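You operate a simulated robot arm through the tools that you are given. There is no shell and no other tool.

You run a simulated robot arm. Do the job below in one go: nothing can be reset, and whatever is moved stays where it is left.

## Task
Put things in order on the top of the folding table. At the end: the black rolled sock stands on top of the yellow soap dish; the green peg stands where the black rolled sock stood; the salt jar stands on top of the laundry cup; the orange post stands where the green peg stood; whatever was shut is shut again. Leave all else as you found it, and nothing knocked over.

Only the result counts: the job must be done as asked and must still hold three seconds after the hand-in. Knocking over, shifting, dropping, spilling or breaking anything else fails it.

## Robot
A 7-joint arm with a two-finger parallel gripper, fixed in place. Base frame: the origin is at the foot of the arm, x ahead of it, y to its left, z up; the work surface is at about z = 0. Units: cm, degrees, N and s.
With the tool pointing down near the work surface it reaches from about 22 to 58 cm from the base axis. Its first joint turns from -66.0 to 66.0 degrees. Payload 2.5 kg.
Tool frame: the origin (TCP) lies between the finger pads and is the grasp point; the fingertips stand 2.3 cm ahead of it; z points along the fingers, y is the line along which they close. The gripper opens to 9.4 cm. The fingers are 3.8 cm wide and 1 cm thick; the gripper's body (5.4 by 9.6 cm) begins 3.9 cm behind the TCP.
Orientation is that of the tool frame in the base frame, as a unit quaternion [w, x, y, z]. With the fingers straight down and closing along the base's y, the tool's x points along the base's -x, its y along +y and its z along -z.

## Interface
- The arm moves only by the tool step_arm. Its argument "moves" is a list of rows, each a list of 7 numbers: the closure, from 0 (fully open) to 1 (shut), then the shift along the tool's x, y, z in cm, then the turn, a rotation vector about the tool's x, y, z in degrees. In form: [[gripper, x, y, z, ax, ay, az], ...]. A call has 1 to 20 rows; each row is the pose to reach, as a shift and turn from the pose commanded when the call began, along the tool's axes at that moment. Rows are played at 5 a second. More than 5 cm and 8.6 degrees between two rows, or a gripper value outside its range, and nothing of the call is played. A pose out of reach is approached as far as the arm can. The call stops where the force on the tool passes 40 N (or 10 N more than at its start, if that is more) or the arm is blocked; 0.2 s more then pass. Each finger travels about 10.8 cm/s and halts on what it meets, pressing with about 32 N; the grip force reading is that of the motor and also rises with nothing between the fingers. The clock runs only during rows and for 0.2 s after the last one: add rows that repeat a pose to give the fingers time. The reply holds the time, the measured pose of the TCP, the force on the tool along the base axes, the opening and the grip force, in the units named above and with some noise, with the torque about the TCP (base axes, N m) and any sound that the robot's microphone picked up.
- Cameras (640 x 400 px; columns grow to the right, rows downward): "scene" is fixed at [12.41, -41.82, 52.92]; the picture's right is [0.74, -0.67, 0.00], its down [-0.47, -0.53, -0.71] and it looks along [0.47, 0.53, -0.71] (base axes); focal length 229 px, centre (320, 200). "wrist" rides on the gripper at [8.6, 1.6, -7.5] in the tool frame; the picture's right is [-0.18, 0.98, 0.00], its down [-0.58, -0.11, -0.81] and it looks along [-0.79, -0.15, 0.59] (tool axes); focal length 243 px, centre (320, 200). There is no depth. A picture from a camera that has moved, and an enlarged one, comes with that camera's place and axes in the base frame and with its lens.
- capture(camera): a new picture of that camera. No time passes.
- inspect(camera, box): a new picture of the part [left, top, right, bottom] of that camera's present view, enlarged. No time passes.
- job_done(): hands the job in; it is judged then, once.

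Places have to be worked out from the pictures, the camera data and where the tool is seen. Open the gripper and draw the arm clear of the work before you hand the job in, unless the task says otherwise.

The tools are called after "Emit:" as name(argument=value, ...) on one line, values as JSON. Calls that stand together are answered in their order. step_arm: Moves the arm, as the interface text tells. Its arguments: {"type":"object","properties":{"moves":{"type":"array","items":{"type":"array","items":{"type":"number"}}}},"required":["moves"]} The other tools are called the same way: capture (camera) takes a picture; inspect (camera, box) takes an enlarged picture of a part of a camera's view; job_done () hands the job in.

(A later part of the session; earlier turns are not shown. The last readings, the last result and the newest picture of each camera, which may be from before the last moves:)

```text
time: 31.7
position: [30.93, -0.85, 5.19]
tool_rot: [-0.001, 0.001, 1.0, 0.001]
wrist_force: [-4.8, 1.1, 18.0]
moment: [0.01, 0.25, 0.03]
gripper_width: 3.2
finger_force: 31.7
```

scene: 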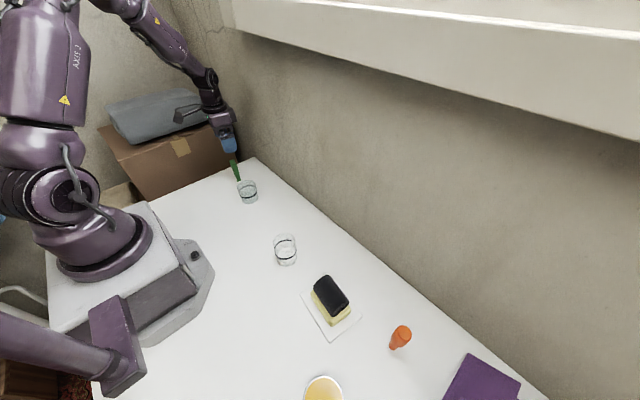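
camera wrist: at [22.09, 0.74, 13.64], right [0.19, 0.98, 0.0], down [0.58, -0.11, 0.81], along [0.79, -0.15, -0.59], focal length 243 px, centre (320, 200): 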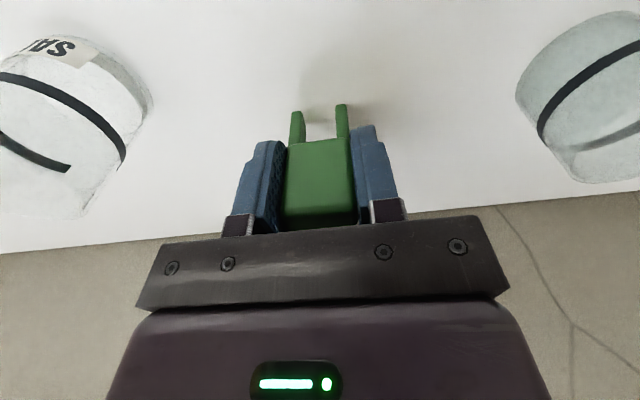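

The peg now touches the table (18 N). I'll back off slightly, open slowly and rise.

Emit:
step_arm(moves=[[1, 0, 0, -0.04, 0, 0, 0], [1, 0, 0, -0.04, 0, 0, 0], [0.62, 0, 0, -0.04, 0, 0, 0], [0.58, 0, 0, -0.04, 0, 0, 0], [0.5, 0, 0, -0.04, 0, 0, 0], [0.4, 0, 0, -0.04, 0, 0, 0], [0.3, 0, 0, -0.04, 0, 0, 0], [0.2, 0, 0, -0.04, 0, 0, 0], [0.2, 0, 0, -3, 0, 0, 0], [0.2, 0, 0, -7, 0, 0, 0], [0.1, 0, 0, -11, 0, 0, 0]])

Emit:
capture(camera="wrist")

Emit:
inspect(camera="wrist", box=[220, 0, 420, 125])

Emit:
capture(camera="scene")

```text
time: 34.1
position: [30.86, -0.95, 16.22]
tool_rot: [0.0, 0.0, 1.0, 0.0]
wrist_force: [-0.1, 0.2, -0.8]
moment: [-0.02, 0.02, -0.03]
gripper_width: 8.48
finger_force: 0.1
```

```text
taken
camera wrist: at [22.21, 0.81, 23.52], right [0.18, 0.98, 0.0], down [0.58, -0.11, 0.81], along [0.79, -0.15, -0.59], focal length 243 px, centre (320, 200)
```

wrist: 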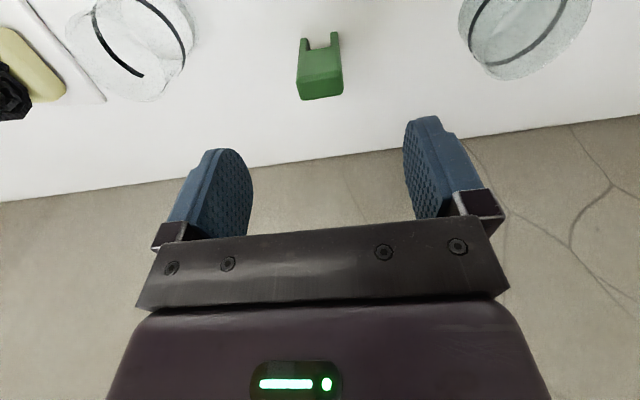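

```text
3.20 times, centred on (320, 62) of wrist
camera zoom: at [22.21, 0.81, 23.52], right [0.18, 0.98, 0.0], down [0.58, -0.11, 0.81], along [0.79, -0.15, -0.59], focal length 776 px, centre (320, 640)
```

zoom: 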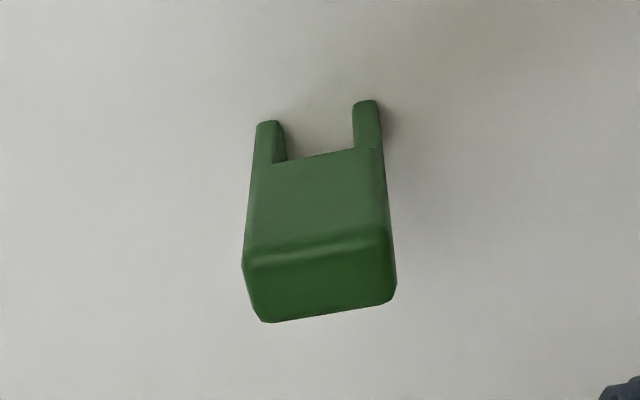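

```text
taken
```

scene: 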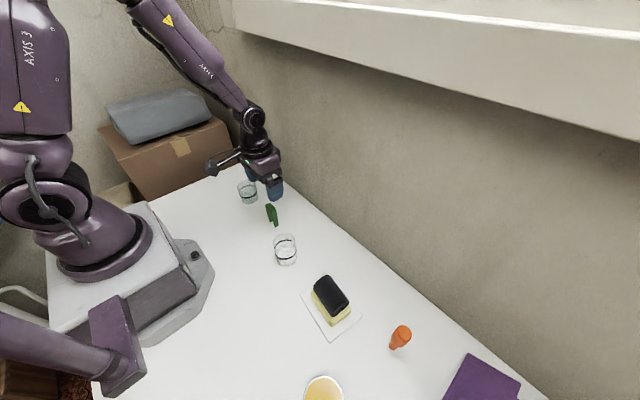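

The peg stands on the sock's old place. Now I'll travel at safe height to a point above the orange post.

Emit:
step_arm(moves=[[0, 0, -3, -2.5, 0, 0, 0], [0, 0, -7, -2.5, 0, 0, 0], [0, 0, -11, -2.5, 0, 0, 0], [0, 0, -15, -2.5, 0, 0, 0], [0, 0, -19, -2.5, 0, 0, 0], [0, 0, -23, -2.5, 0, 0, 0], [0, 0, -27, -2.5, 0, 0, 0], [0, 0.1, -31, -2.5, 0, 0, 0], [0, 0.2, -35, -2.5, 0, 0, 0], [0, 0.25, -39, -2.5, 0, 0, 0], [0, 0.25, -41.9, -2.5, 0, 0, 0], [0, 0.25, -41.9, -2.5, 0, 0, 0]])

Emit:
capture(camera="wrist")

Emit:
inspect(camera="wrist", box=[220, 0, 420, 125])

Emit:
capture(camera="scene")

```text
time: 36.7
position: [30.51, -42.81, 18.72]
tool_rot: [0.0, 0.0, 1.0, 0.001]
wrist_force: [-0.1, -0.6, -0.2]
moment: [0.03, 0.01, -0.02]
gripper_width: 9.41
finger_force: 0.0
```

```text
taken
camera wrist: at [21.87, -41.09, 26.12], right [0.18, 0.98, 0.0], down [0.58, -0.11, 0.81], along [0.79, -0.15, -0.59], focal length 243 px, centre (320, 200)
```

wrist: 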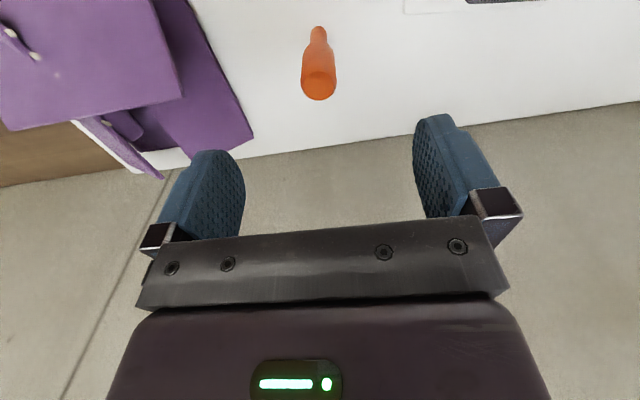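

```text
3.20 times, centred on (320, 62) of wrist
camera zoom: at [21.87, -41.09, 26.12], right [0.18, 0.98, 0.0], down [0.58, -0.11, 0.81], along [0.79, -0.15, -0.59], focal length 776 px, centre (320, 640)
```

zoom: 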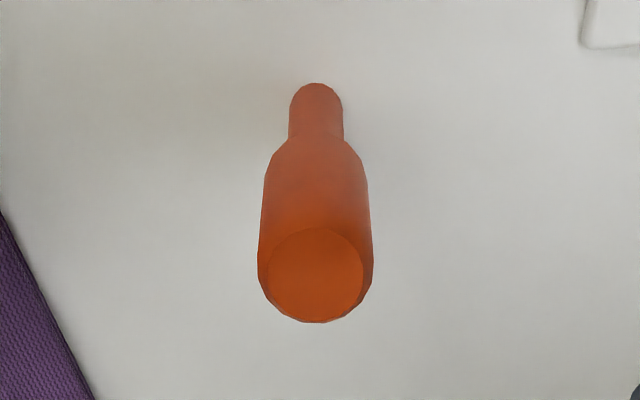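

```text
taken
```

scene: 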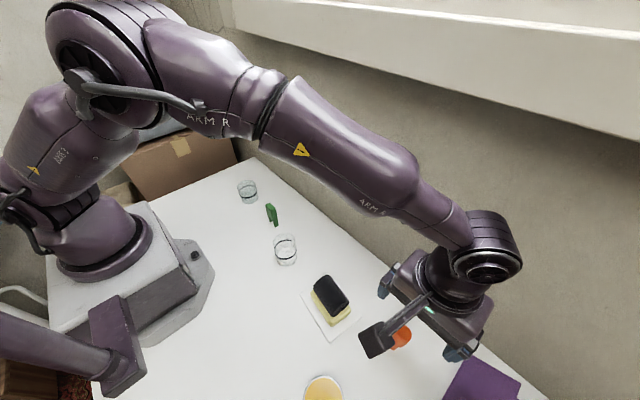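

The post base is at about (30.8, -42.9), its head is 2.6 cm wide from about z = 5.5 to 9.3, and the stem is 1.5 cm wide. I'll descend around the head and half-close to check the centring.

Emit:
step_arm(moves=[[0, -0.25, -0.08, 4, 0, 0, 0], [0, -0.25, -0.08, 8, 0, 0, 0], [0, -0.25, -0.08, 11.5, 0, 0, 0], [0, -0.25, -0.08, 11.5, 0, 0, 0], [0.3, -0.25, -0.08, 11.5, 0, 0, 0], [0.5, -0.25, -0.08, 11.5, 0, 0, 0], [0.55, -0.25, -0.08, 11.5, 0, 0, 0]])

Emit:
capture(camera="wrist")

Emit:
inspect(camera="wrist", box=[220, 80, 420, 240])

```text
time: 38.3
position: [30.89, -43.0, 7.1]
tool_rot: [0.0, 0.001, 1.0, 0.0]
wrist_force: [-1.1, 0.2, 0.2]
moment: [-0.02, 0.01, -0.03]
gripper_width: 4.2
finger_force: 0.1
```

```text
taken
camera wrist: at [22.21, -41.19, 14.64], right [0.19, 0.98, 0.0], down [0.58, -0.11, 0.81], along [0.79, -0.15, -0.59], focal length 243 px, centre (320, 200)
```

wrist: 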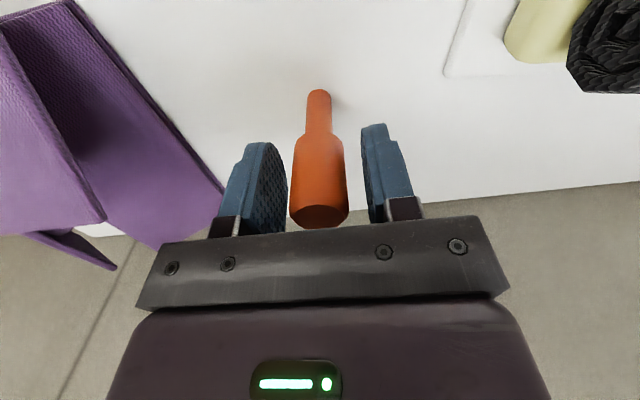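

```text
2.50 times, centred on (320, 160) of wrist
camera zoom: at [22.21, -41.19, 14.64], right [0.19, 0.98, 0.0], down [0.58, -0.11, 0.81], along [0.79, -0.15, -0.59], focal length 606 px, centre (320, 300)
```

zoom: 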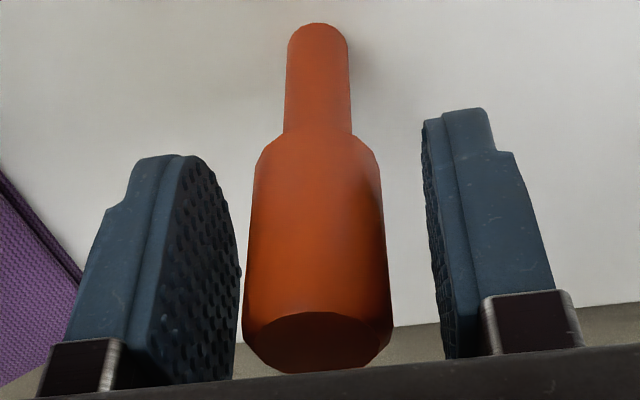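

The head is centred between the pads. I'll close gently and then check.

Emit:
step_arm(moves=[[0.6, 0, 0, 0, 0, 0, 0], [0.65, 0, 0, 0, 0, 0, 0], [0.7, 0, 0, 0, 0, 0, 0], [0.75, 0, 0, 0, 0, 0, 0], [1, 0, 0, 0, 0, 0, 0], [1, 0, 0, 0, 0, 0, 0]])

Emit:
inspect(camera="wrist", box=[220, 80, 420, 240])

Emit:
capture(camera="scene")

```text
time: 39.7
position: [30.87, -43.04, 7.13]
tool_rot: [0.0, 0.001, 1.0, 0.001]
wrist_force: [-0.9, -0.5, 0.0]
moment: [0.02, -0.04, -0.02]
gripper_width: 2.59
finger_force: 32.0
```

```text
2.50 times, centred on (320, 160) of wrist
camera zoom: at [22.2, -41.19, 14.64], right [0.19, 0.98, 0.0], down [0.58, -0.11, 0.81], along [0.79, -0.15, -0.59], focal length 606 px, centre (320, 300)
```

zoom: 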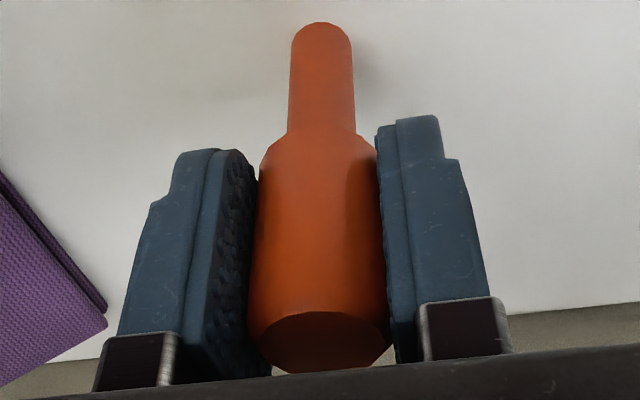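

```text
taken
```

scene: 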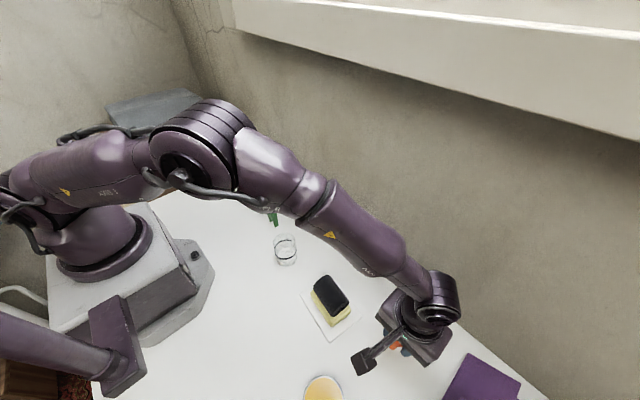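

The post is held with an opening of 2.59. I'll lift it and carry it over everything at height to the peg's old place at (33.0, 25.1).

Emit:
step_arm(moves=[[1, 0, 0, -2, 0, 0, 0], [1, 0, 0, -6, 0, 0, 0], [1, 0, 0, -10, 0, 0, 0], [1, 0, 0, -12, 0, 0, 0], [1, -0.1, 4.5, -12, 0, 0, 0], [1, -0.2, 9, -12, 0, 0, 0], [1, -0.4, 13.5, -12, 0, 0, 0], [1, -0.5, 18, -12, 0, 0, 0], [1, -0.6, 22.5, -12, 0, 0, 0], [1, -0.8, 27, -12, 0, 0, 0], [1, -0.9, 31.5, -12, 0, 0, 0], [1, -1, 36, -12, 0, 0, 0], [1, -1.2, 40.5, -12, 0, 0, 0], [1, -1.4, 45, -12, 0, 0, 0], [1, -1.5, 49.5, -12, 0, 0, 0], [1, -1.7, 54, -12, 0, 0, 0], [1, -1.9, 58.5, -12, 0, 0, 0], [1, -2, 63, -12, 0, 0, 0], [1, -2.15, 67.5, -12, 0, 0, 0], [1, -2.15, 68.1, -12, 0, 0, 0]])

Emit:
capture(camera="wrist")

Emit:
capture(camera="scene")

```text
time: 43.9
position: [33.11, 25.29, 19.07]
tool_rot: [0.0, 0.001, 1.0, 0.001]
wrist_force: [0.6, 0.0, -0.6]
moment: [0.0, 0.0, 0.0]
gripper_width: 2.57
finger_force: 32.4
```

```text
taken
camera wrist: at [24.45, 27.0, 26.5], right [0.19, 0.98, 0.0], down [0.58, -0.11, 0.81], along [0.79, -0.15, -0.59], focal length 243 px, centre (320, 200)
```

wrist: 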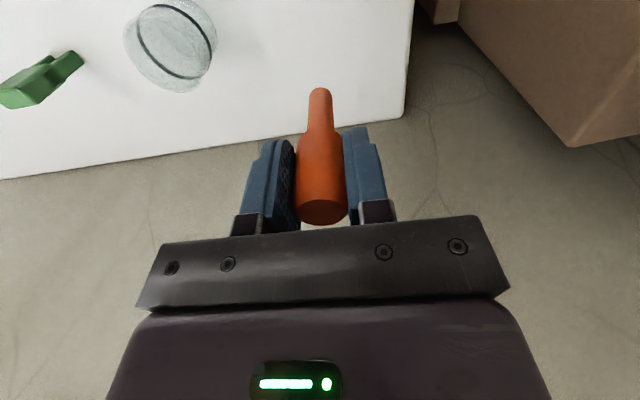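

```text
taken
```

scene: 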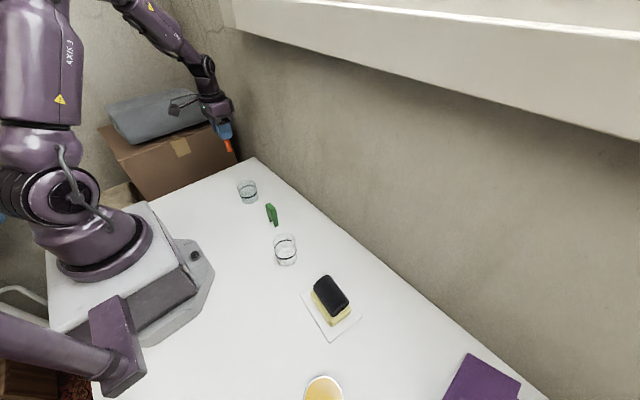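

The post is upright above the spot with nothing disturbed. I'll correct 0.15 cm in y and descend to just above the table.

Emit:
step_arm(moves=[[1, 0.05, -0.15, 4, 0, 0, 0], [1, 0.05, -0.15, 8, 0, 0, 0], [1, 0.05, -0.15, 11, 0, 0, 0], [1, 0.05, -0.15, 11.6, 0, 0, 0], [1, 0.05, -0.15, 11.6, 0, 0, 0]])

Emit:
inspect(camera="wrist", box=[220, 60, 420, 220])

Emit:
inspect(camera="scene", box=[200, 130, 300, 210])

```text
time: 45.1
position: [33.09, 24.95, 7.65]
tool_rot: [0.0, 0.001, 1.0, 0.001]
wrist_force: [0.8, 0.3, -0.5]
moment: [0.01, 0.0, 0.02]
gripper_width: 2.55
finger_force: 32.6
```

```text
2.50 times, centred on (320, 140) of wrist
camera zoom: at [24.41, 26.71, 15.07], right [0.18, 0.98, 0.0], down [0.58, -0.11, 0.81], along [0.79, -0.15, -0.59], focal length 606 px, centre (320, 350)
```

zoom: 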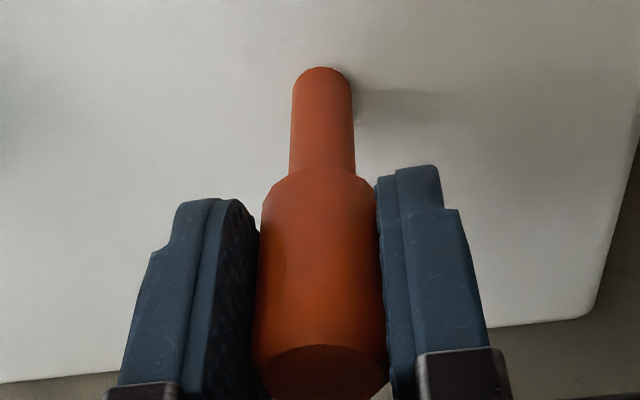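

```text
5.00 times, centred on (250, 170) of scene
camera zoom: at [12.41, -41.82, 52.92], right [0.74, -0.67, 0.0], down [-0.47, -0.53, -0.71], along [0.47, 0.53, -0.71], focal length 1143 px, centre (670, 350)
```

zoom: 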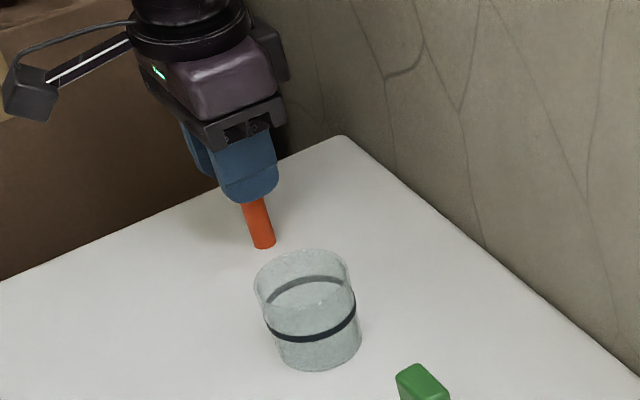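

Still free of the table; I'll lower the last few millimetres in fine steps.

Emit:
step_arm(moves=[[1, 0, 0, 0.15, 0, 0, 0], [1, 0, 0, 0.3, 0, 0, 0], [1, 0, 0, 0.36, 0, 0, 0], [1, 0, 0, 0.36, 0, 0, 0]])

Emit:
step_arm(moves=[[1, 0, 0, 0.04, 0, 0, 0], [1, 0, 0, 0.04, 0, 0, 0]])

```text
time: 46.1
position: [33.18, 25.01, 7.42]
tool_rot: [0.003, 0.001, 1.0, 0.002]
wrist_force: [1.3, -5.9, 23.8]
moment: [-0.53, -0.24, 0.02]
gripper_width: 2.52
finger_force: 32.0
```

```text
time: 46.7
position: [33.22, 25.08, 7.16]
tool_rot: [0.002, 0.0, 1.0, 0.001]
wrist_force: [5.0, 0.0, 18.0]
moment: [0.25, -0.37, 0.03]
gripper_width: 2.52
finger_force: 31.4
```

The post is already in contact (about 20 N). I'll look before releasing.

Emit:
inspect(camera="wrist", box=[220, 60, 420, 220])

Emit:
inspect(camera="scene", box=[220, 140, 270, 180])

```text
2.50 times, centred on (320, 140) of wrist
camera zoom: at [24.49, 26.8, 14.64], right [0.18, 0.98, 0.0], down [0.58, -0.11, 0.81], along [0.79, -0.15, -0.59], focal length 606 px, centre (320, 350)
```

zoom: 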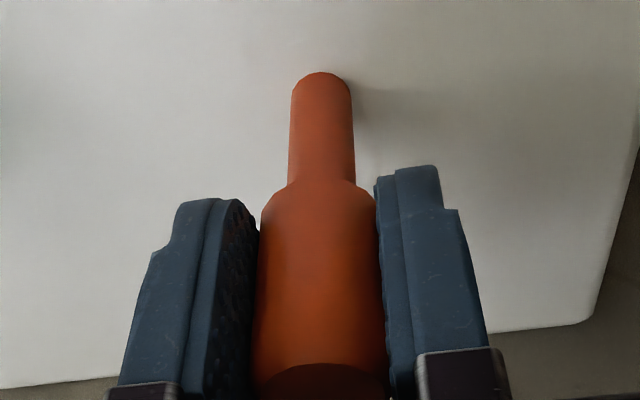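

```text
10.00 times, centred on (245, 160) of scene
camera zoom: at [12.4, -41.83, 52.92], right [0.74, -0.67, 0.0], down [-0.47, -0.53, -0.71], along [0.47, 0.53, -0.71], focal length 2286 px, centre (1070, 600)
```

zoom: 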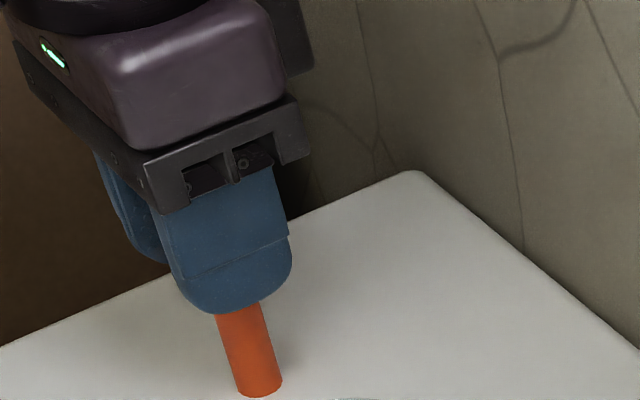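

The post slid up slightly in the grip but still looks upright. I'll relieve the pressing force a little and re-read.

Emit:
step_arm(moves=[[1, 0, 0, -0.06, 0, 0, 0], [1, 0, 0, -0.06, 0, 0, 0]])

Emit:
inspect(camera="wrist", box=[220, 60, 420, 220])

```text
time: 47.3
position: [32.99, 25.02, 7.2]
tool_rot: [-0.002, 0.0, 1.0, -0.001]
wrist_force: [-0.7, 0.6, 2.2]
moment: [0.03, -0.03, 0.0]
gripper_width: 2.53
finger_force: 31.9
```

```text
2.50 times, centred on (320, 140) of wrist
camera zoom: at [24.31, 26.73, 14.65], right [0.18, 0.98, 0.0], down [0.58, -0.11, 0.8], along [0.79, -0.15, -0.59], focal length 606 px, centre (320, 350)
```

zoom: 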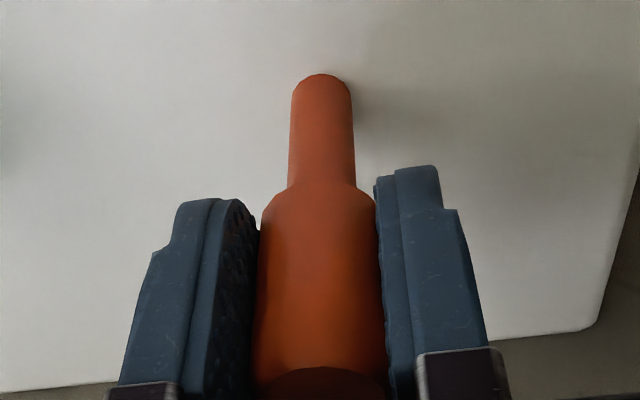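

Contact force is now about 2 N, with the post resting on the table. I'll release slowly and rise.

Emit:
step_arm(moves=[[0.74, 0, 0, 0, 0, 0, 0], [0.72, 0, 0, 0, 0, 0, 0], [0.7, 0, 0, 0, 0, 0, 0], [0.67, 0, 0, 0, 0, 0, 0], [0.62, 0, 0, 0, 0, 0, 0], [0.55, 0, 0, 0, 0, 0, 0], [0.45, 0, 0, 0, 0, 0, 0], [0.3, 0, 0, 0, 0, 0, 0], [0.2, 0, 0, 0, 0, 0, 0], [0.2, 0, 0, 0, 0, 0, 0]])

Emit:
capture(camera="wrist")

```text
time: 49.5
position: [32.99, 24.93, 7.31]
tool_rot: [0.001, 0.001, 1.0, 0.001]
wrist_force: [0.2, -0.8, -0.5]
moment: [-0.02, -0.01, -0.01]
gripper_width: 7.54
finger_force: 0.0
```

```text
taken
camera wrist: at [24.44, 26.76, 14.73], right [0.19, 0.98, 0.0], down [0.58, -0.11, 0.81], along [0.79, -0.15, -0.59], focal length 243 px, centre (320, 200)
```

wrist: 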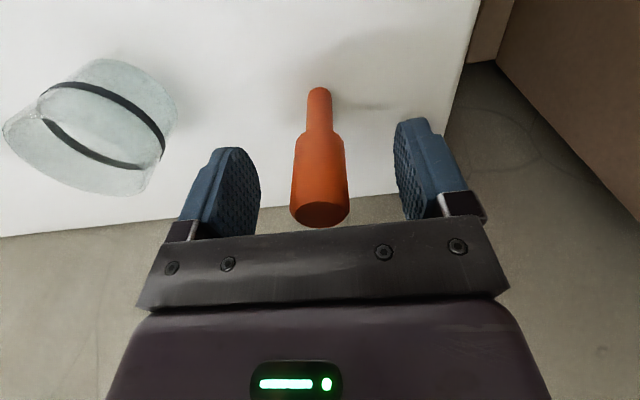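

The post stands on its own and is clear of the pads. I'll rise straight up and then look at the cup from above before fetching the jar.

Emit:
step_arm(moves=[[0.2, 0, 0, -3, 0, 0, 0], [0.1, 0, 0, -7, 0, 0, 0], [0, 0, 0, -11, 0, 0, 0], [0, 0, -4, -11, 0, 0, 0], [0, 0.5, -8, -11, 0, 0, 0], [0, 1.5, -11, -11, 0, 0, 0], [0, 2.5, -12, -11, 0, 0, 0], [0, 2.5, -12, -11, 0, 0, 0]])

Emit:
capture(camera="wrist")

Emit:
inspect(camera="wrist", box=[220, 0, 420, 125])

Emit:
inspect(camera="scene", box=[220, 170, 320, 270])

```text
time: 51.3
position: [30.65, 13.0, 18.38]
tool_rot: [0.0, -0.001, 1.0, 0.001]
wrist_force: [-0.2, -0.5, 0.5]
moment: [0.0, -0.01, 0.0]
gripper_width: 9.41
finger_force: 0.1
```

```text
taken
camera wrist: at [21.94, 14.71, 25.72], right [0.18, 0.98, 0.0], down [0.58, -0.11, 0.81], along [0.79, -0.15, -0.59], focal length 243 px, centre (320, 200)
```

wrist: 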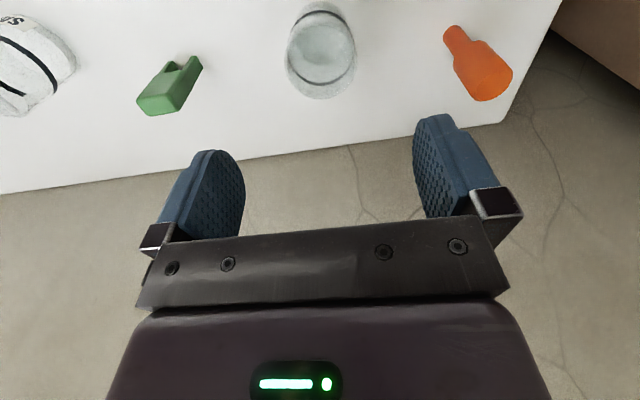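

```text
3.20 times, centred on (320, 62) of wrist
camera zoom: at [21.94, 14.71, 25.72], right [0.18, 0.98, 0.0], down [0.58, -0.11, 0.81], along [0.79, -0.15, -0.59], focal length 776 px, centre (320, 640)
```

zoom: 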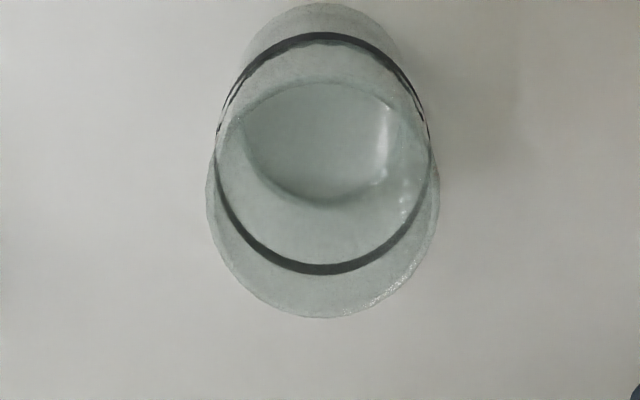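

```text
4.00 times, centred on (270, 220) of scene
camera zoom: at [12.41, -41.82, 52.92], right [0.74, -0.67, 0.0], down [-0.47, -0.53, -0.71], along [0.47, 0.53, -0.71], focal length 914 px, centre (520, 120)
```

zoom: 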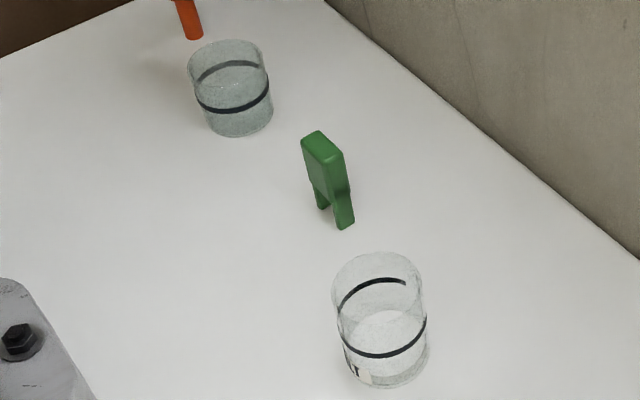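

Peg and post both stand. The cup is centred at about (31.1, 13.1) and about 5.4 cm high. I'll zoom on the cup rim to see its wall, then move above the salt jar.

Emit:
inspect(camera="wrist", box=[280, 0, 360, 100])

Emit:
inspect(camera="scene", box=[225, 165, 275, 215])

Emit:
inspect(camera="scene", box=[260, 225, 310, 275])

Emit:
step_arm(moves=[[0, 0.5, -3.8, 0, 0, 0, 0], [0, 1, -7.6, 0, 0, 0, 0], [0, 1.5, -11.4, 0, 0, 0, 0], [0, 2, -15.2, 0, 0, 0, 0], [0, 2.5, -19, 0, 0, 0, 0], [0, 3, -22.8, 0, 0, 0, 0], [0, 3.55, -26, 0, 0, 0, 0], [0, 3.55, -26, 0, 0, 0, 0]])

Emit:
inspect(camera="wrist", box=[220, 0, 420, 125])

```text
4.00 times, centred on (320, 50) of wrist
camera zoom: at [21.94, 14.71, 25.72], right [0.18, 0.98, 0.0], down [0.58, -0.11, 0.81], along [0.79, -0.15, -0.59], focal length 970 px, centre (320, 800)
```

zoom: 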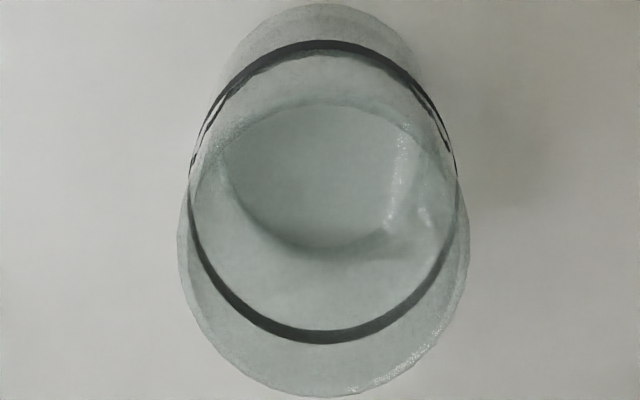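

```text
8.00 times, centred on (250, 190) of scene
camera zoom: at [12.41, -41.82, 52.92], right [0.74, -0.67, 0.0], down [-0.47, -0.53, -0.71], along [0.47, 0.53, -0.71], focal length 1829 px, centre (880, 280)
```

zoom: 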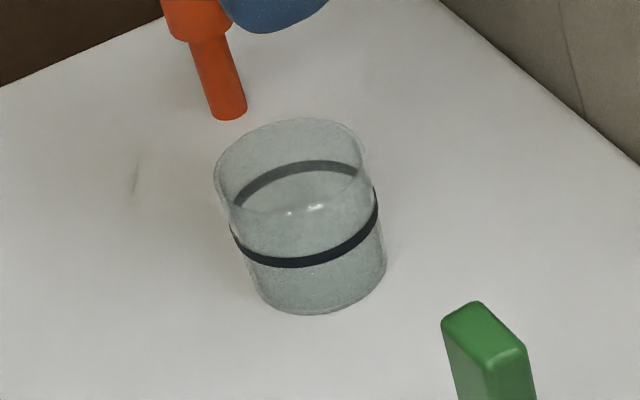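

```text
8.00 times, centred on (285, 250) of scene
camera zoom: at [12.41, -41.82, 52.92], right [0.74, -0.67, 0.0], down [-0.47, -0.53, -0.71], along [0.47, 0.53, -0.71], focal length 1829 px, centre (600, -200)
```

zoom: 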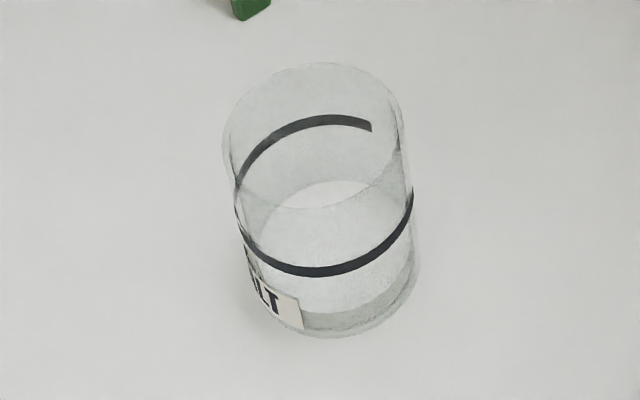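

```text
time: 53.1
position: [27.13, -13.05, 18.08]
tool_rot: [0.001, 0.001, 1.0, 0.001]
wrist_force: [-0.3, -0.2, 0.6]
moment: [0.01, -0.04, 0.0]
gripper_width: 9.4
finger_force: 0.0
```

```text
3.20 times, centred on (320, 62) of wrist
camera zoom: at [18.42, -11.39, 25.47], right [0.18, 0.98, 0.0], down [0.58, -0.11, 0.81], along [0.79, -0.15, -0.59], focal length 776 px, centre (320, 640)
```

zoom: 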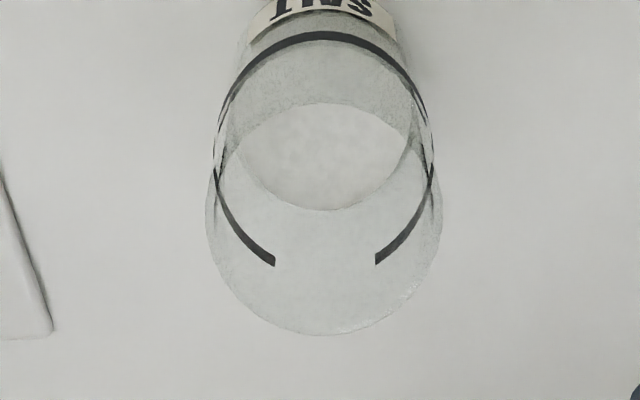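

The jar has 5.4 cm diameter and 7.4 cm height with its centre at about (27.1, -12.95), slightly narrower than the cup's roughly 5.7 cm rim. I'll descend around the jar and half-close to check centring.

Emit:
step_arm(moves=[[0, 0, 0.08, 4, 0, 0, 0], [0, 0, 0.08, 8, 0, 0, 0], [0, 0, 0.08, 11, 0, 0, 0], [0, 0, 0.08, 13.4, 0, 0, 0], [0, 0, 0.08, 13.4, 0, 0, 0], [0.2, 0, 0.08, 13.4, 0, 0, 0], [0.28, 0, 0.08, 13.4, 0, 0, 0], [0.28, 0, 0.08, 13.4, 0, 0, 0]])

Emit:
capture(camera="wrist")

Emit:
inspect(camera="scene", box=[245, 200, 325, 280])

```text
time: 54.9
position: [26.95, -12.95, 4.72]
tool_rot: [0.001, 0.001, 1.0, 0.0]
wrist_force: [-0.7, -0.4, -0.3]
moment: [-0.02, -0.01, 0.0]
gripper_width: 6.76
finger_force: 0.0
```

```text
taken
camera wrist: at [18.33, -11.17, 12.19], right [0.19, 0.98, 0.0], down [0.58, -0.11, 0.81], along [0.79, -0.15, -0.59], focal length 243 px, centre (320, 200)
```

wrist: 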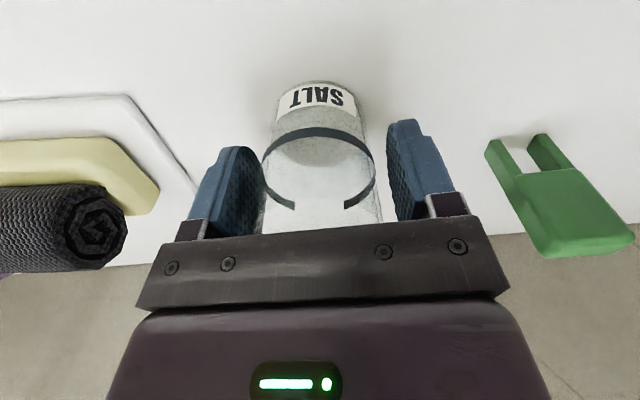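

```text
5.00 times, centred on (285, 240) of scene
camera zoom: at [12.41, -41.82, 52.92], right [0.74, -0.67, 0.0], down [-0.47, -0.53, -0.71], along [0.47, 0.53, -0.71], focal length 1143 px, centre (495, 0)
```

zoom: 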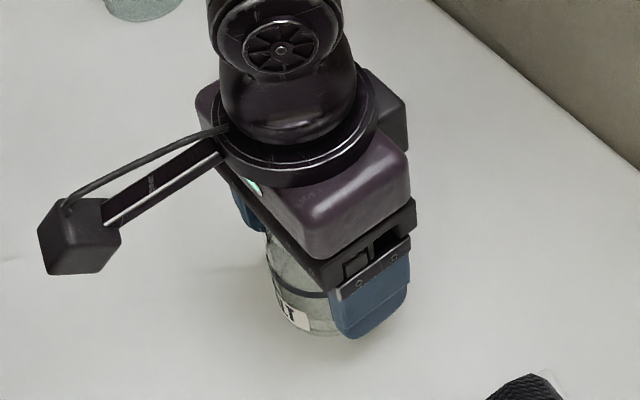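

The jar is centred between the pads (columns 262–375). I'll close gently on it.

Emit:
step_arm(moves=[[0.34, 0, 0, 0, 0, 0, 0], [0.38, 0, 0, 0, 0, 0, 0], [0.42, 0, 0, 0, 0, 0, 0], [0.46, 0, 0, 0, 0, 0, 0], [0.6, 0, 0, 0, 0, 0, 0], [1, 0, 0, 0, 0, 0, 0], [1, 0, 0, 0, 0, 0, 0]])

Emit:
inspect(camera="wrist", box=[220, 60, 420, 240])

```text
time: 56.5
position: [26.9, -12.87, 4.79]
tool_rot: [0.001, 0.001, 1.0, 0.0]
wrist_force: [-0.3, -0.3, 1.4]
moment: [-0.05, -0.01, 0.04]
gripper_width: 5.26
finger_force: 31.8
```

```text
2.22 times, centred on (320, 150) of wrist
camera zoom: at [18.33, -11.17, 12.19], right [0.19, 0.98, 0.0], down [0.58, -0.11, 0.81], along [0.79, -0.15, -0.59], focal length 539 px, centre (320, 311)
```

zoom: 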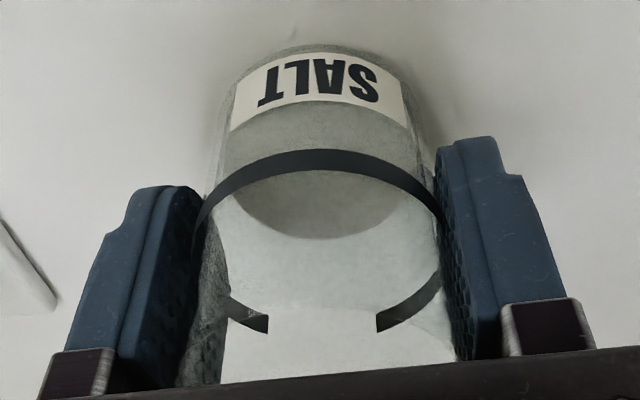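

The jar is held, with an opening of 5.26. I'll lift and carry it over the peg to above the cup, stopping with the jar bottom a couple of cm above the rim.

Emit:
step_arm(moves=[[1, 0, 0, -2, 0, 0, 0], [1, 0, 0, -6, 0, 0, 0], [1, 0, 0, -10, 0, 0, 0], [1, 0, 0, -12, 0, 0, 0], [1, -0.6, 3.7, -12, 0, 0, 0], [1, -1.2, 7.4, -12, 0, 0, 0], [1, -1.8, 11.1, -12, 0, 0, 0], [1, -2.4, 14.8, -12, 0, 0, 0], [1, -3, 18.5, -12, 0, 0, 0], [1, -3.6, 22.2, -12, 0, 0, 0], [1, -4.1, 25.5, -12, 0, 0, 0], [1, -4.1, 26.05, -12, 0, 0, 0], [1, -4.1, 26.05, -9, 0, 0, 0], [1, -4.1, 26.05, -7.5, 0, 0, 0], [1, -4.1, 26.05, -7.5, 0, 0, 0]])

Emit:
capture(camera="wrist")

Emit:
inspect(camera="wrist", box=[220, 0, 420, 200])

Emit:
inspect(camera="scene", box=[210, 150, 290, 220])

```text
time: 59.7
position: [31.24, 13.2, 12.53]
tool_rot: [0.001, 0.001, 1.0, 0.001]
wrist_force: [0.0, 0.7, -0.7]
moment: [-0.02, 0.01, -0.01]
gripper_width: 5.27
finger_force: 31.6
```

```text
taken
camera wrist: at [22.58, 14.94, 19.89], right [0.19, 0.98, 0.0], down [0.58, -0.11, 0.81], along [0.79, -0.15, -0.59], focal length 243 px, centre (320, 200)
```

wrist: 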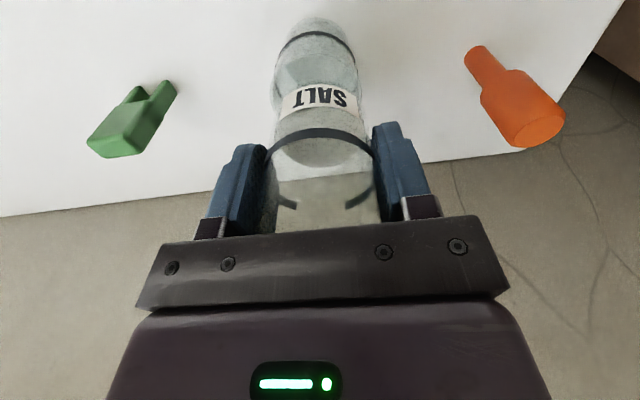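

```text
2.00 times, centred on (320, 100) of wrist
camera zoom: at [22.58, 14.94, 19.89], right [0.19, 0.98, 0.0], down [0.58, -0.11, 0.81], along [0.79, -0.15, -0.59], focal length 485 px, centre (320, 400)
```

zoom: 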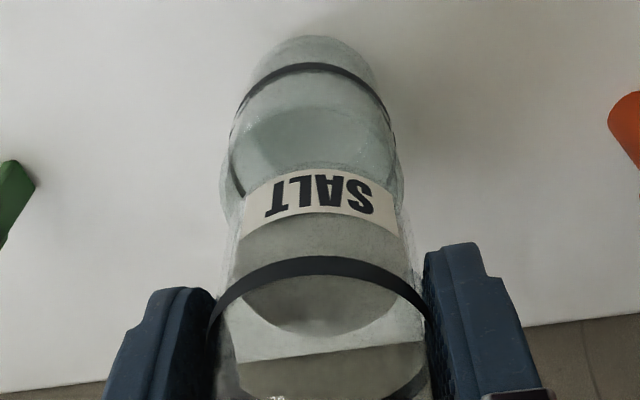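

```text
5.71 times, centred on (250, 185) of scene
camera zoom: at [12.41, -41.82, 52.92], right [0.74, -0.67, 0.0], down [-0.47, -0.53, -0.71], along [0.47, 0.53, -0.71], focal length 1306 px, centre (720, 286)
```

zoom: 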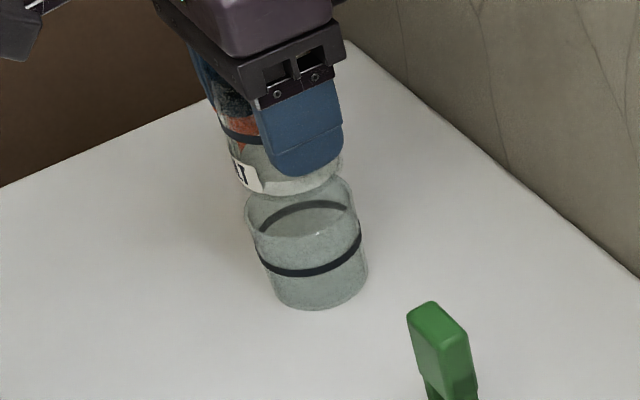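

The cup axis is at about (31.17, 13.06), and the jar sits roughly 0.1–0.2 cm off in x and y. I'll correct that and lower to just above the rim.

Emit:
step_arm(moves=[[1, 0.1, -0.2, 0, 0, 0, 0], [1, 0.1, -0.2, 0.7, 0, 0, 0], [1, 0.1, -0.2, 1.3, 0, 0, 0], [1, 0.1, -0.2, 1.3, 0, 0, 0]])

Emit:
inspect(camera="wrist", box=[220, 0, 420, 200])

Emit:
inspect(camera="scene", box=[225, 155, 275, 215])

```text
time: 60.7
position: [31.09, 12.98, 11.25]
tool_rot: [0.001, 0.001, 1.0, 0.001]
wrist_force: [-0.2, 0.3, -1.3]
moment: [0.01, -0.01, 0.02]
gripper_width: 5.22
finger_force: 32.0
```

```text
2.00 times, centred on (320, 100) of wrist
camera zoom: at [22.48, 14.7, 18.6], right [0.18, 0.98, 0.0], down [0.58, -0.11, 0.81], along [0.79, -0.15, -0.59], focal length 485 px, centre (320, 400)
```

zoom: 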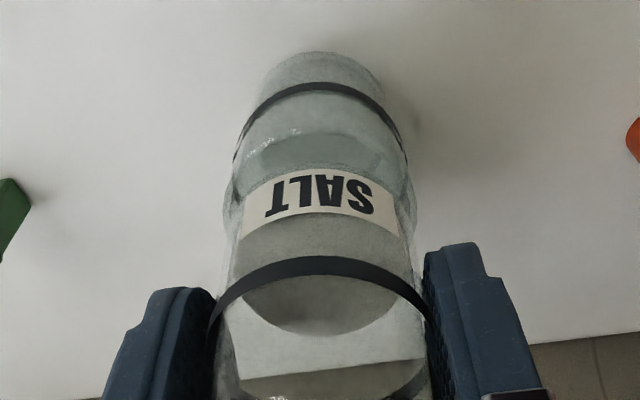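

```text
6.67 times, centred on (250, 185) of scene
camera zoom: at [12.41, -41.82, 52.92], right [0.74, -0.67, 0.0], down [-0.47, -0.53, -0.71], along [0.47, 0.53, -0.71], focal length 1524 px, centre (787, 300)
```

zoom: 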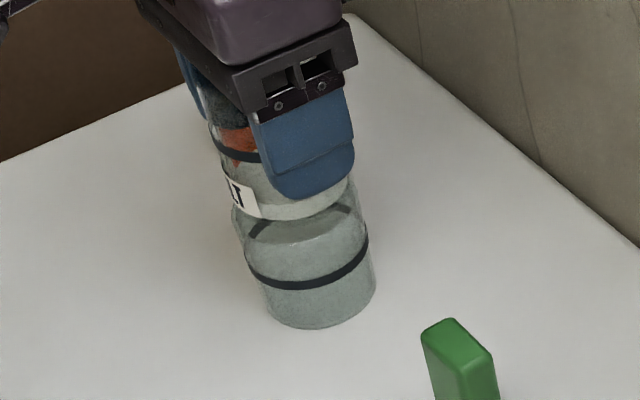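

Jar and cup are aligned in both views. I'll lower in fine steps and watch for contact.

Emit:
step_arm(moves=[[1, 0, 0, 0.1, 0, 0, 0], [1, 0, 0, 0.2, 0, 0, 0], [1, 0, 0, 0.3, 0, 0, 0], [1, 0, 0, 0.4, 0, 0, 0], [1, 0, 0, 0.4, 0, 0, 0]])

Emit:
inspect(camera="scene", box=[225, 155, 275, 215])

```text
time: 61.9
position: [31.11, 13.01, 10.7]
tool_rot: [0.0, 0.001, 1.0, 0.001]
wrist_force: [-0.2, -0.4, -1.1]
moment: [-0.03, -0.01, 0.01]
gripper_width: 5.25
finger_force: 31.9
```

```text
6.67 times, centred on (250, 185) of scene
camera zoom: at [12.41, -41.82, 52.92], right [0.74, -0.67, 0.0], down [-0.47, -0.53, -0.71], along [0.47, 0.53, -0.71], focal length 1524 px, centre (787, 300)
```

zoom: 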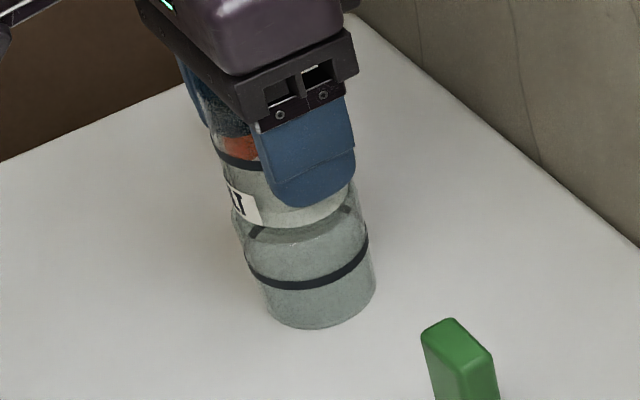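

Still free, with the jar bottom about 0.8 cm above the front rim by the picture. I'll continue down slowly.

Emit:
step_arm(moves=[[1, 0, 0, 0.1, 0, 0, 0], [1, 0, 0, 0.2, 0, 0, 0], [1, 0, 0, 0.3, 0, 0, 0], [1, 0, 0, 0.35, 0, 0, 0], [1, 0, 0, 0.35, 0, 0, 0]])

Emit:
inspect(camera="scene", box=[225, 155, 275, 215])

Emit:
inspect(camera="wrist", box=[220, 0, 420, 200])

```text
time: 63.1
position: [31.09, 12.96, 10.21]
tool_rot: [0.002, 0.001, 1.0, 0.002]
wrist_force: [2.3, -1.5, 22.8]
moment: [-0.11, -0.09, 0.13]
gripper_width: 5.22
finger_force: 32.3
```

```text
6.67 times, centred on (250, 185) of scene
camera zoom: at [12.4, -41.82, 52.92], right [0.74, -0.67, 0.0], down [-0.47, -0.53, -0.71], along [0.47, 0.53, -0.71], focal length 1524 px, centre (787, 300)
```

zoom: 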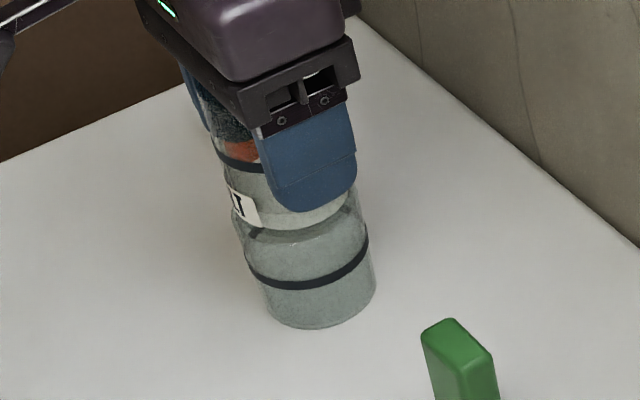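

```text
2.00 times, centred on (320, 100) of wrist
camera zoom: at [22.47, 14.81, 17.75], right [0.19, 0.98, 0.0], down [0.58, -0.11, 0.81], along [0.79, -0.15, -0.59], focal length 485 px, centre (320, 400)
```

zoom: 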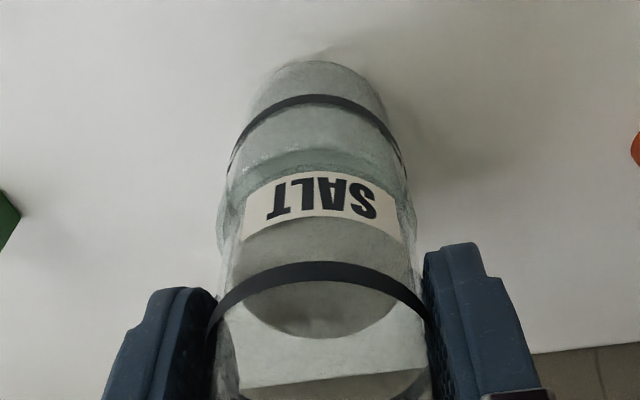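

Contact at about 23 N with the jar bottom near z = 5.5, which matches the rim height. I'll relieve the load and check.

Emit:
step_arm(moves=[[1, 0, 0, -0.05, 0, 0, 0], [1, 0, 0, -0.05, 0, 0, 0]])

```text
time: 63.7
position: [31.13, 13.01, 10.36]
tool_rot: [0.002, 0.0, 1.0, 0.0]
wrist_force: [5.7, 0.9, 11.8]
moment: [-0.01, -0.46, 0.02]
gripper_width: 5.23
finger_force: 31.5
```

Emit:
step_arm(moves=[[1, 0, 0, -0.04, 0, 0, 0], [1, 0, 0, -0.04, 0, 0, 0]])

Emit:
inspect(camera="wrist", box=[220, 0, 420, 200])

```text
time: 64.3
position: [30.97, 13.11, 10.42]
tool_rot: [-0.001, 0.0, 1.0, 0.001]
wrist_force: [2.2, 1.5, 5.6]
moment: [0.06, -0.23, 0.05]
gripper_width: 5.22
finger_force: 32.2
```

```text
2.00 times, centred on (320, 100) of wrist
camera zoom: at [22.32, 14.74, 17.82], right [0.18, 0.98, 0.0], down [0.58, -0.11, 0.81], along [0.79, -0.15, -0.59], focal length 485 px, centre (320, 400)
```

zoom: 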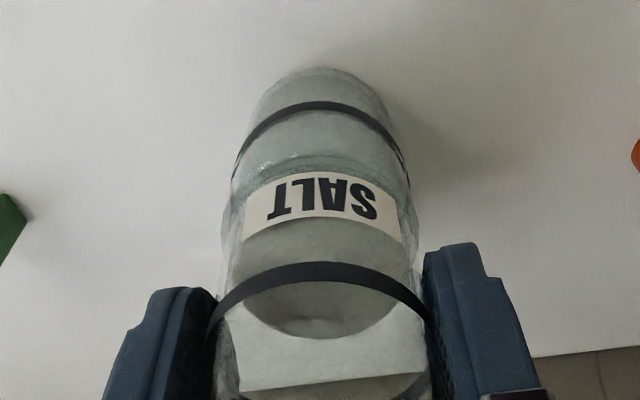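

About 5 N remains and the jar looks seated squarely on the cup. I'll open the fingers slowly and look before rising.

Emit:
step_arm(moves=[[0.46, 0, 0, 0, 0, 0, 0], [0.44, 0, 0, 0, 0, 0, 0], [0.42, 0, 0, 0, 0, 0, 0], [0.4, 0, 0, 0, 0, 0, 0], [0.36, 0, 0, 0, 0, 0, 0], [0.3, 0, 0, 0, 0, 0, 0], [0.2, 0, 0, 0, 0, 0, 0], [0.1, 0, 0, 0, 0, 0, 0], [0.05, 0, 0, 0, 0, 0, 0], [0, 0, 0, 0, 0, 0, 0]])

Emit:
capture(camera="wrist")

Emit:
inspect(camera="scene", box=[225, 155, 275, 215])

```text
time: 66.5
position: [30.95, 12.95, 10.32]
tool_rot: [0.001, 0.001, 1.0, 0.001]
wrist_force: [0.0, 0.0, -0.1]
moment: [0.0, 0.0, -0.01]
gripper_width: 9.4
finger_force: 0.0
```

```text
taken
camera wrist: at [22.36, 14.74, 17.83], right [0.19, 0.98, 0.0], down [0.58, -0.11, 0.81], along [0.79, -0.15, -0.59], focal length 243 px, centre (320, 200)
```

wrist: 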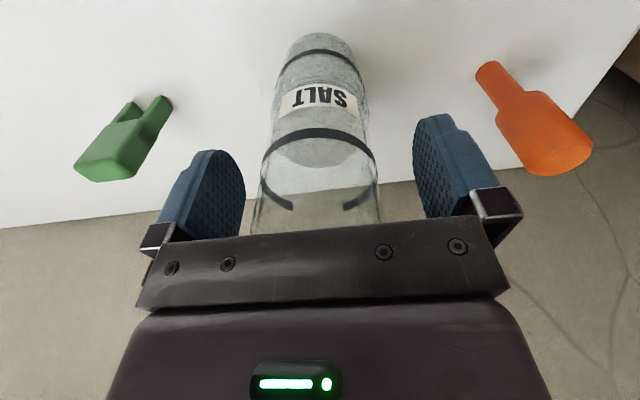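

```text
6.67 times, centred on (250, 185) of scene
camera zoom: at [12.41, -41.82, 52.92], right [0.74, -0.67, 0.0], down [-0.47, -0.53, -0.71], along [0.47, 0.53, -0.71], focal length 1524 px, centre (787, 300)
```

zoom: 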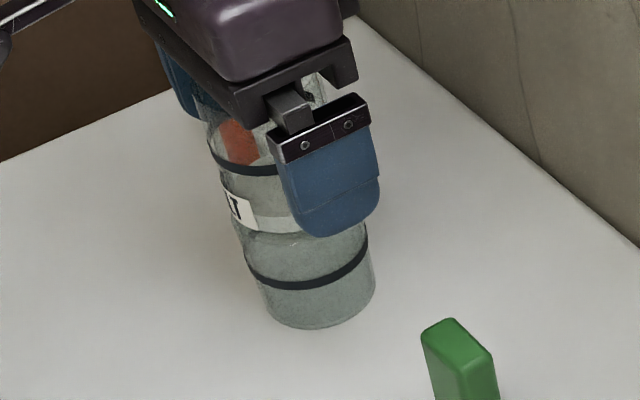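

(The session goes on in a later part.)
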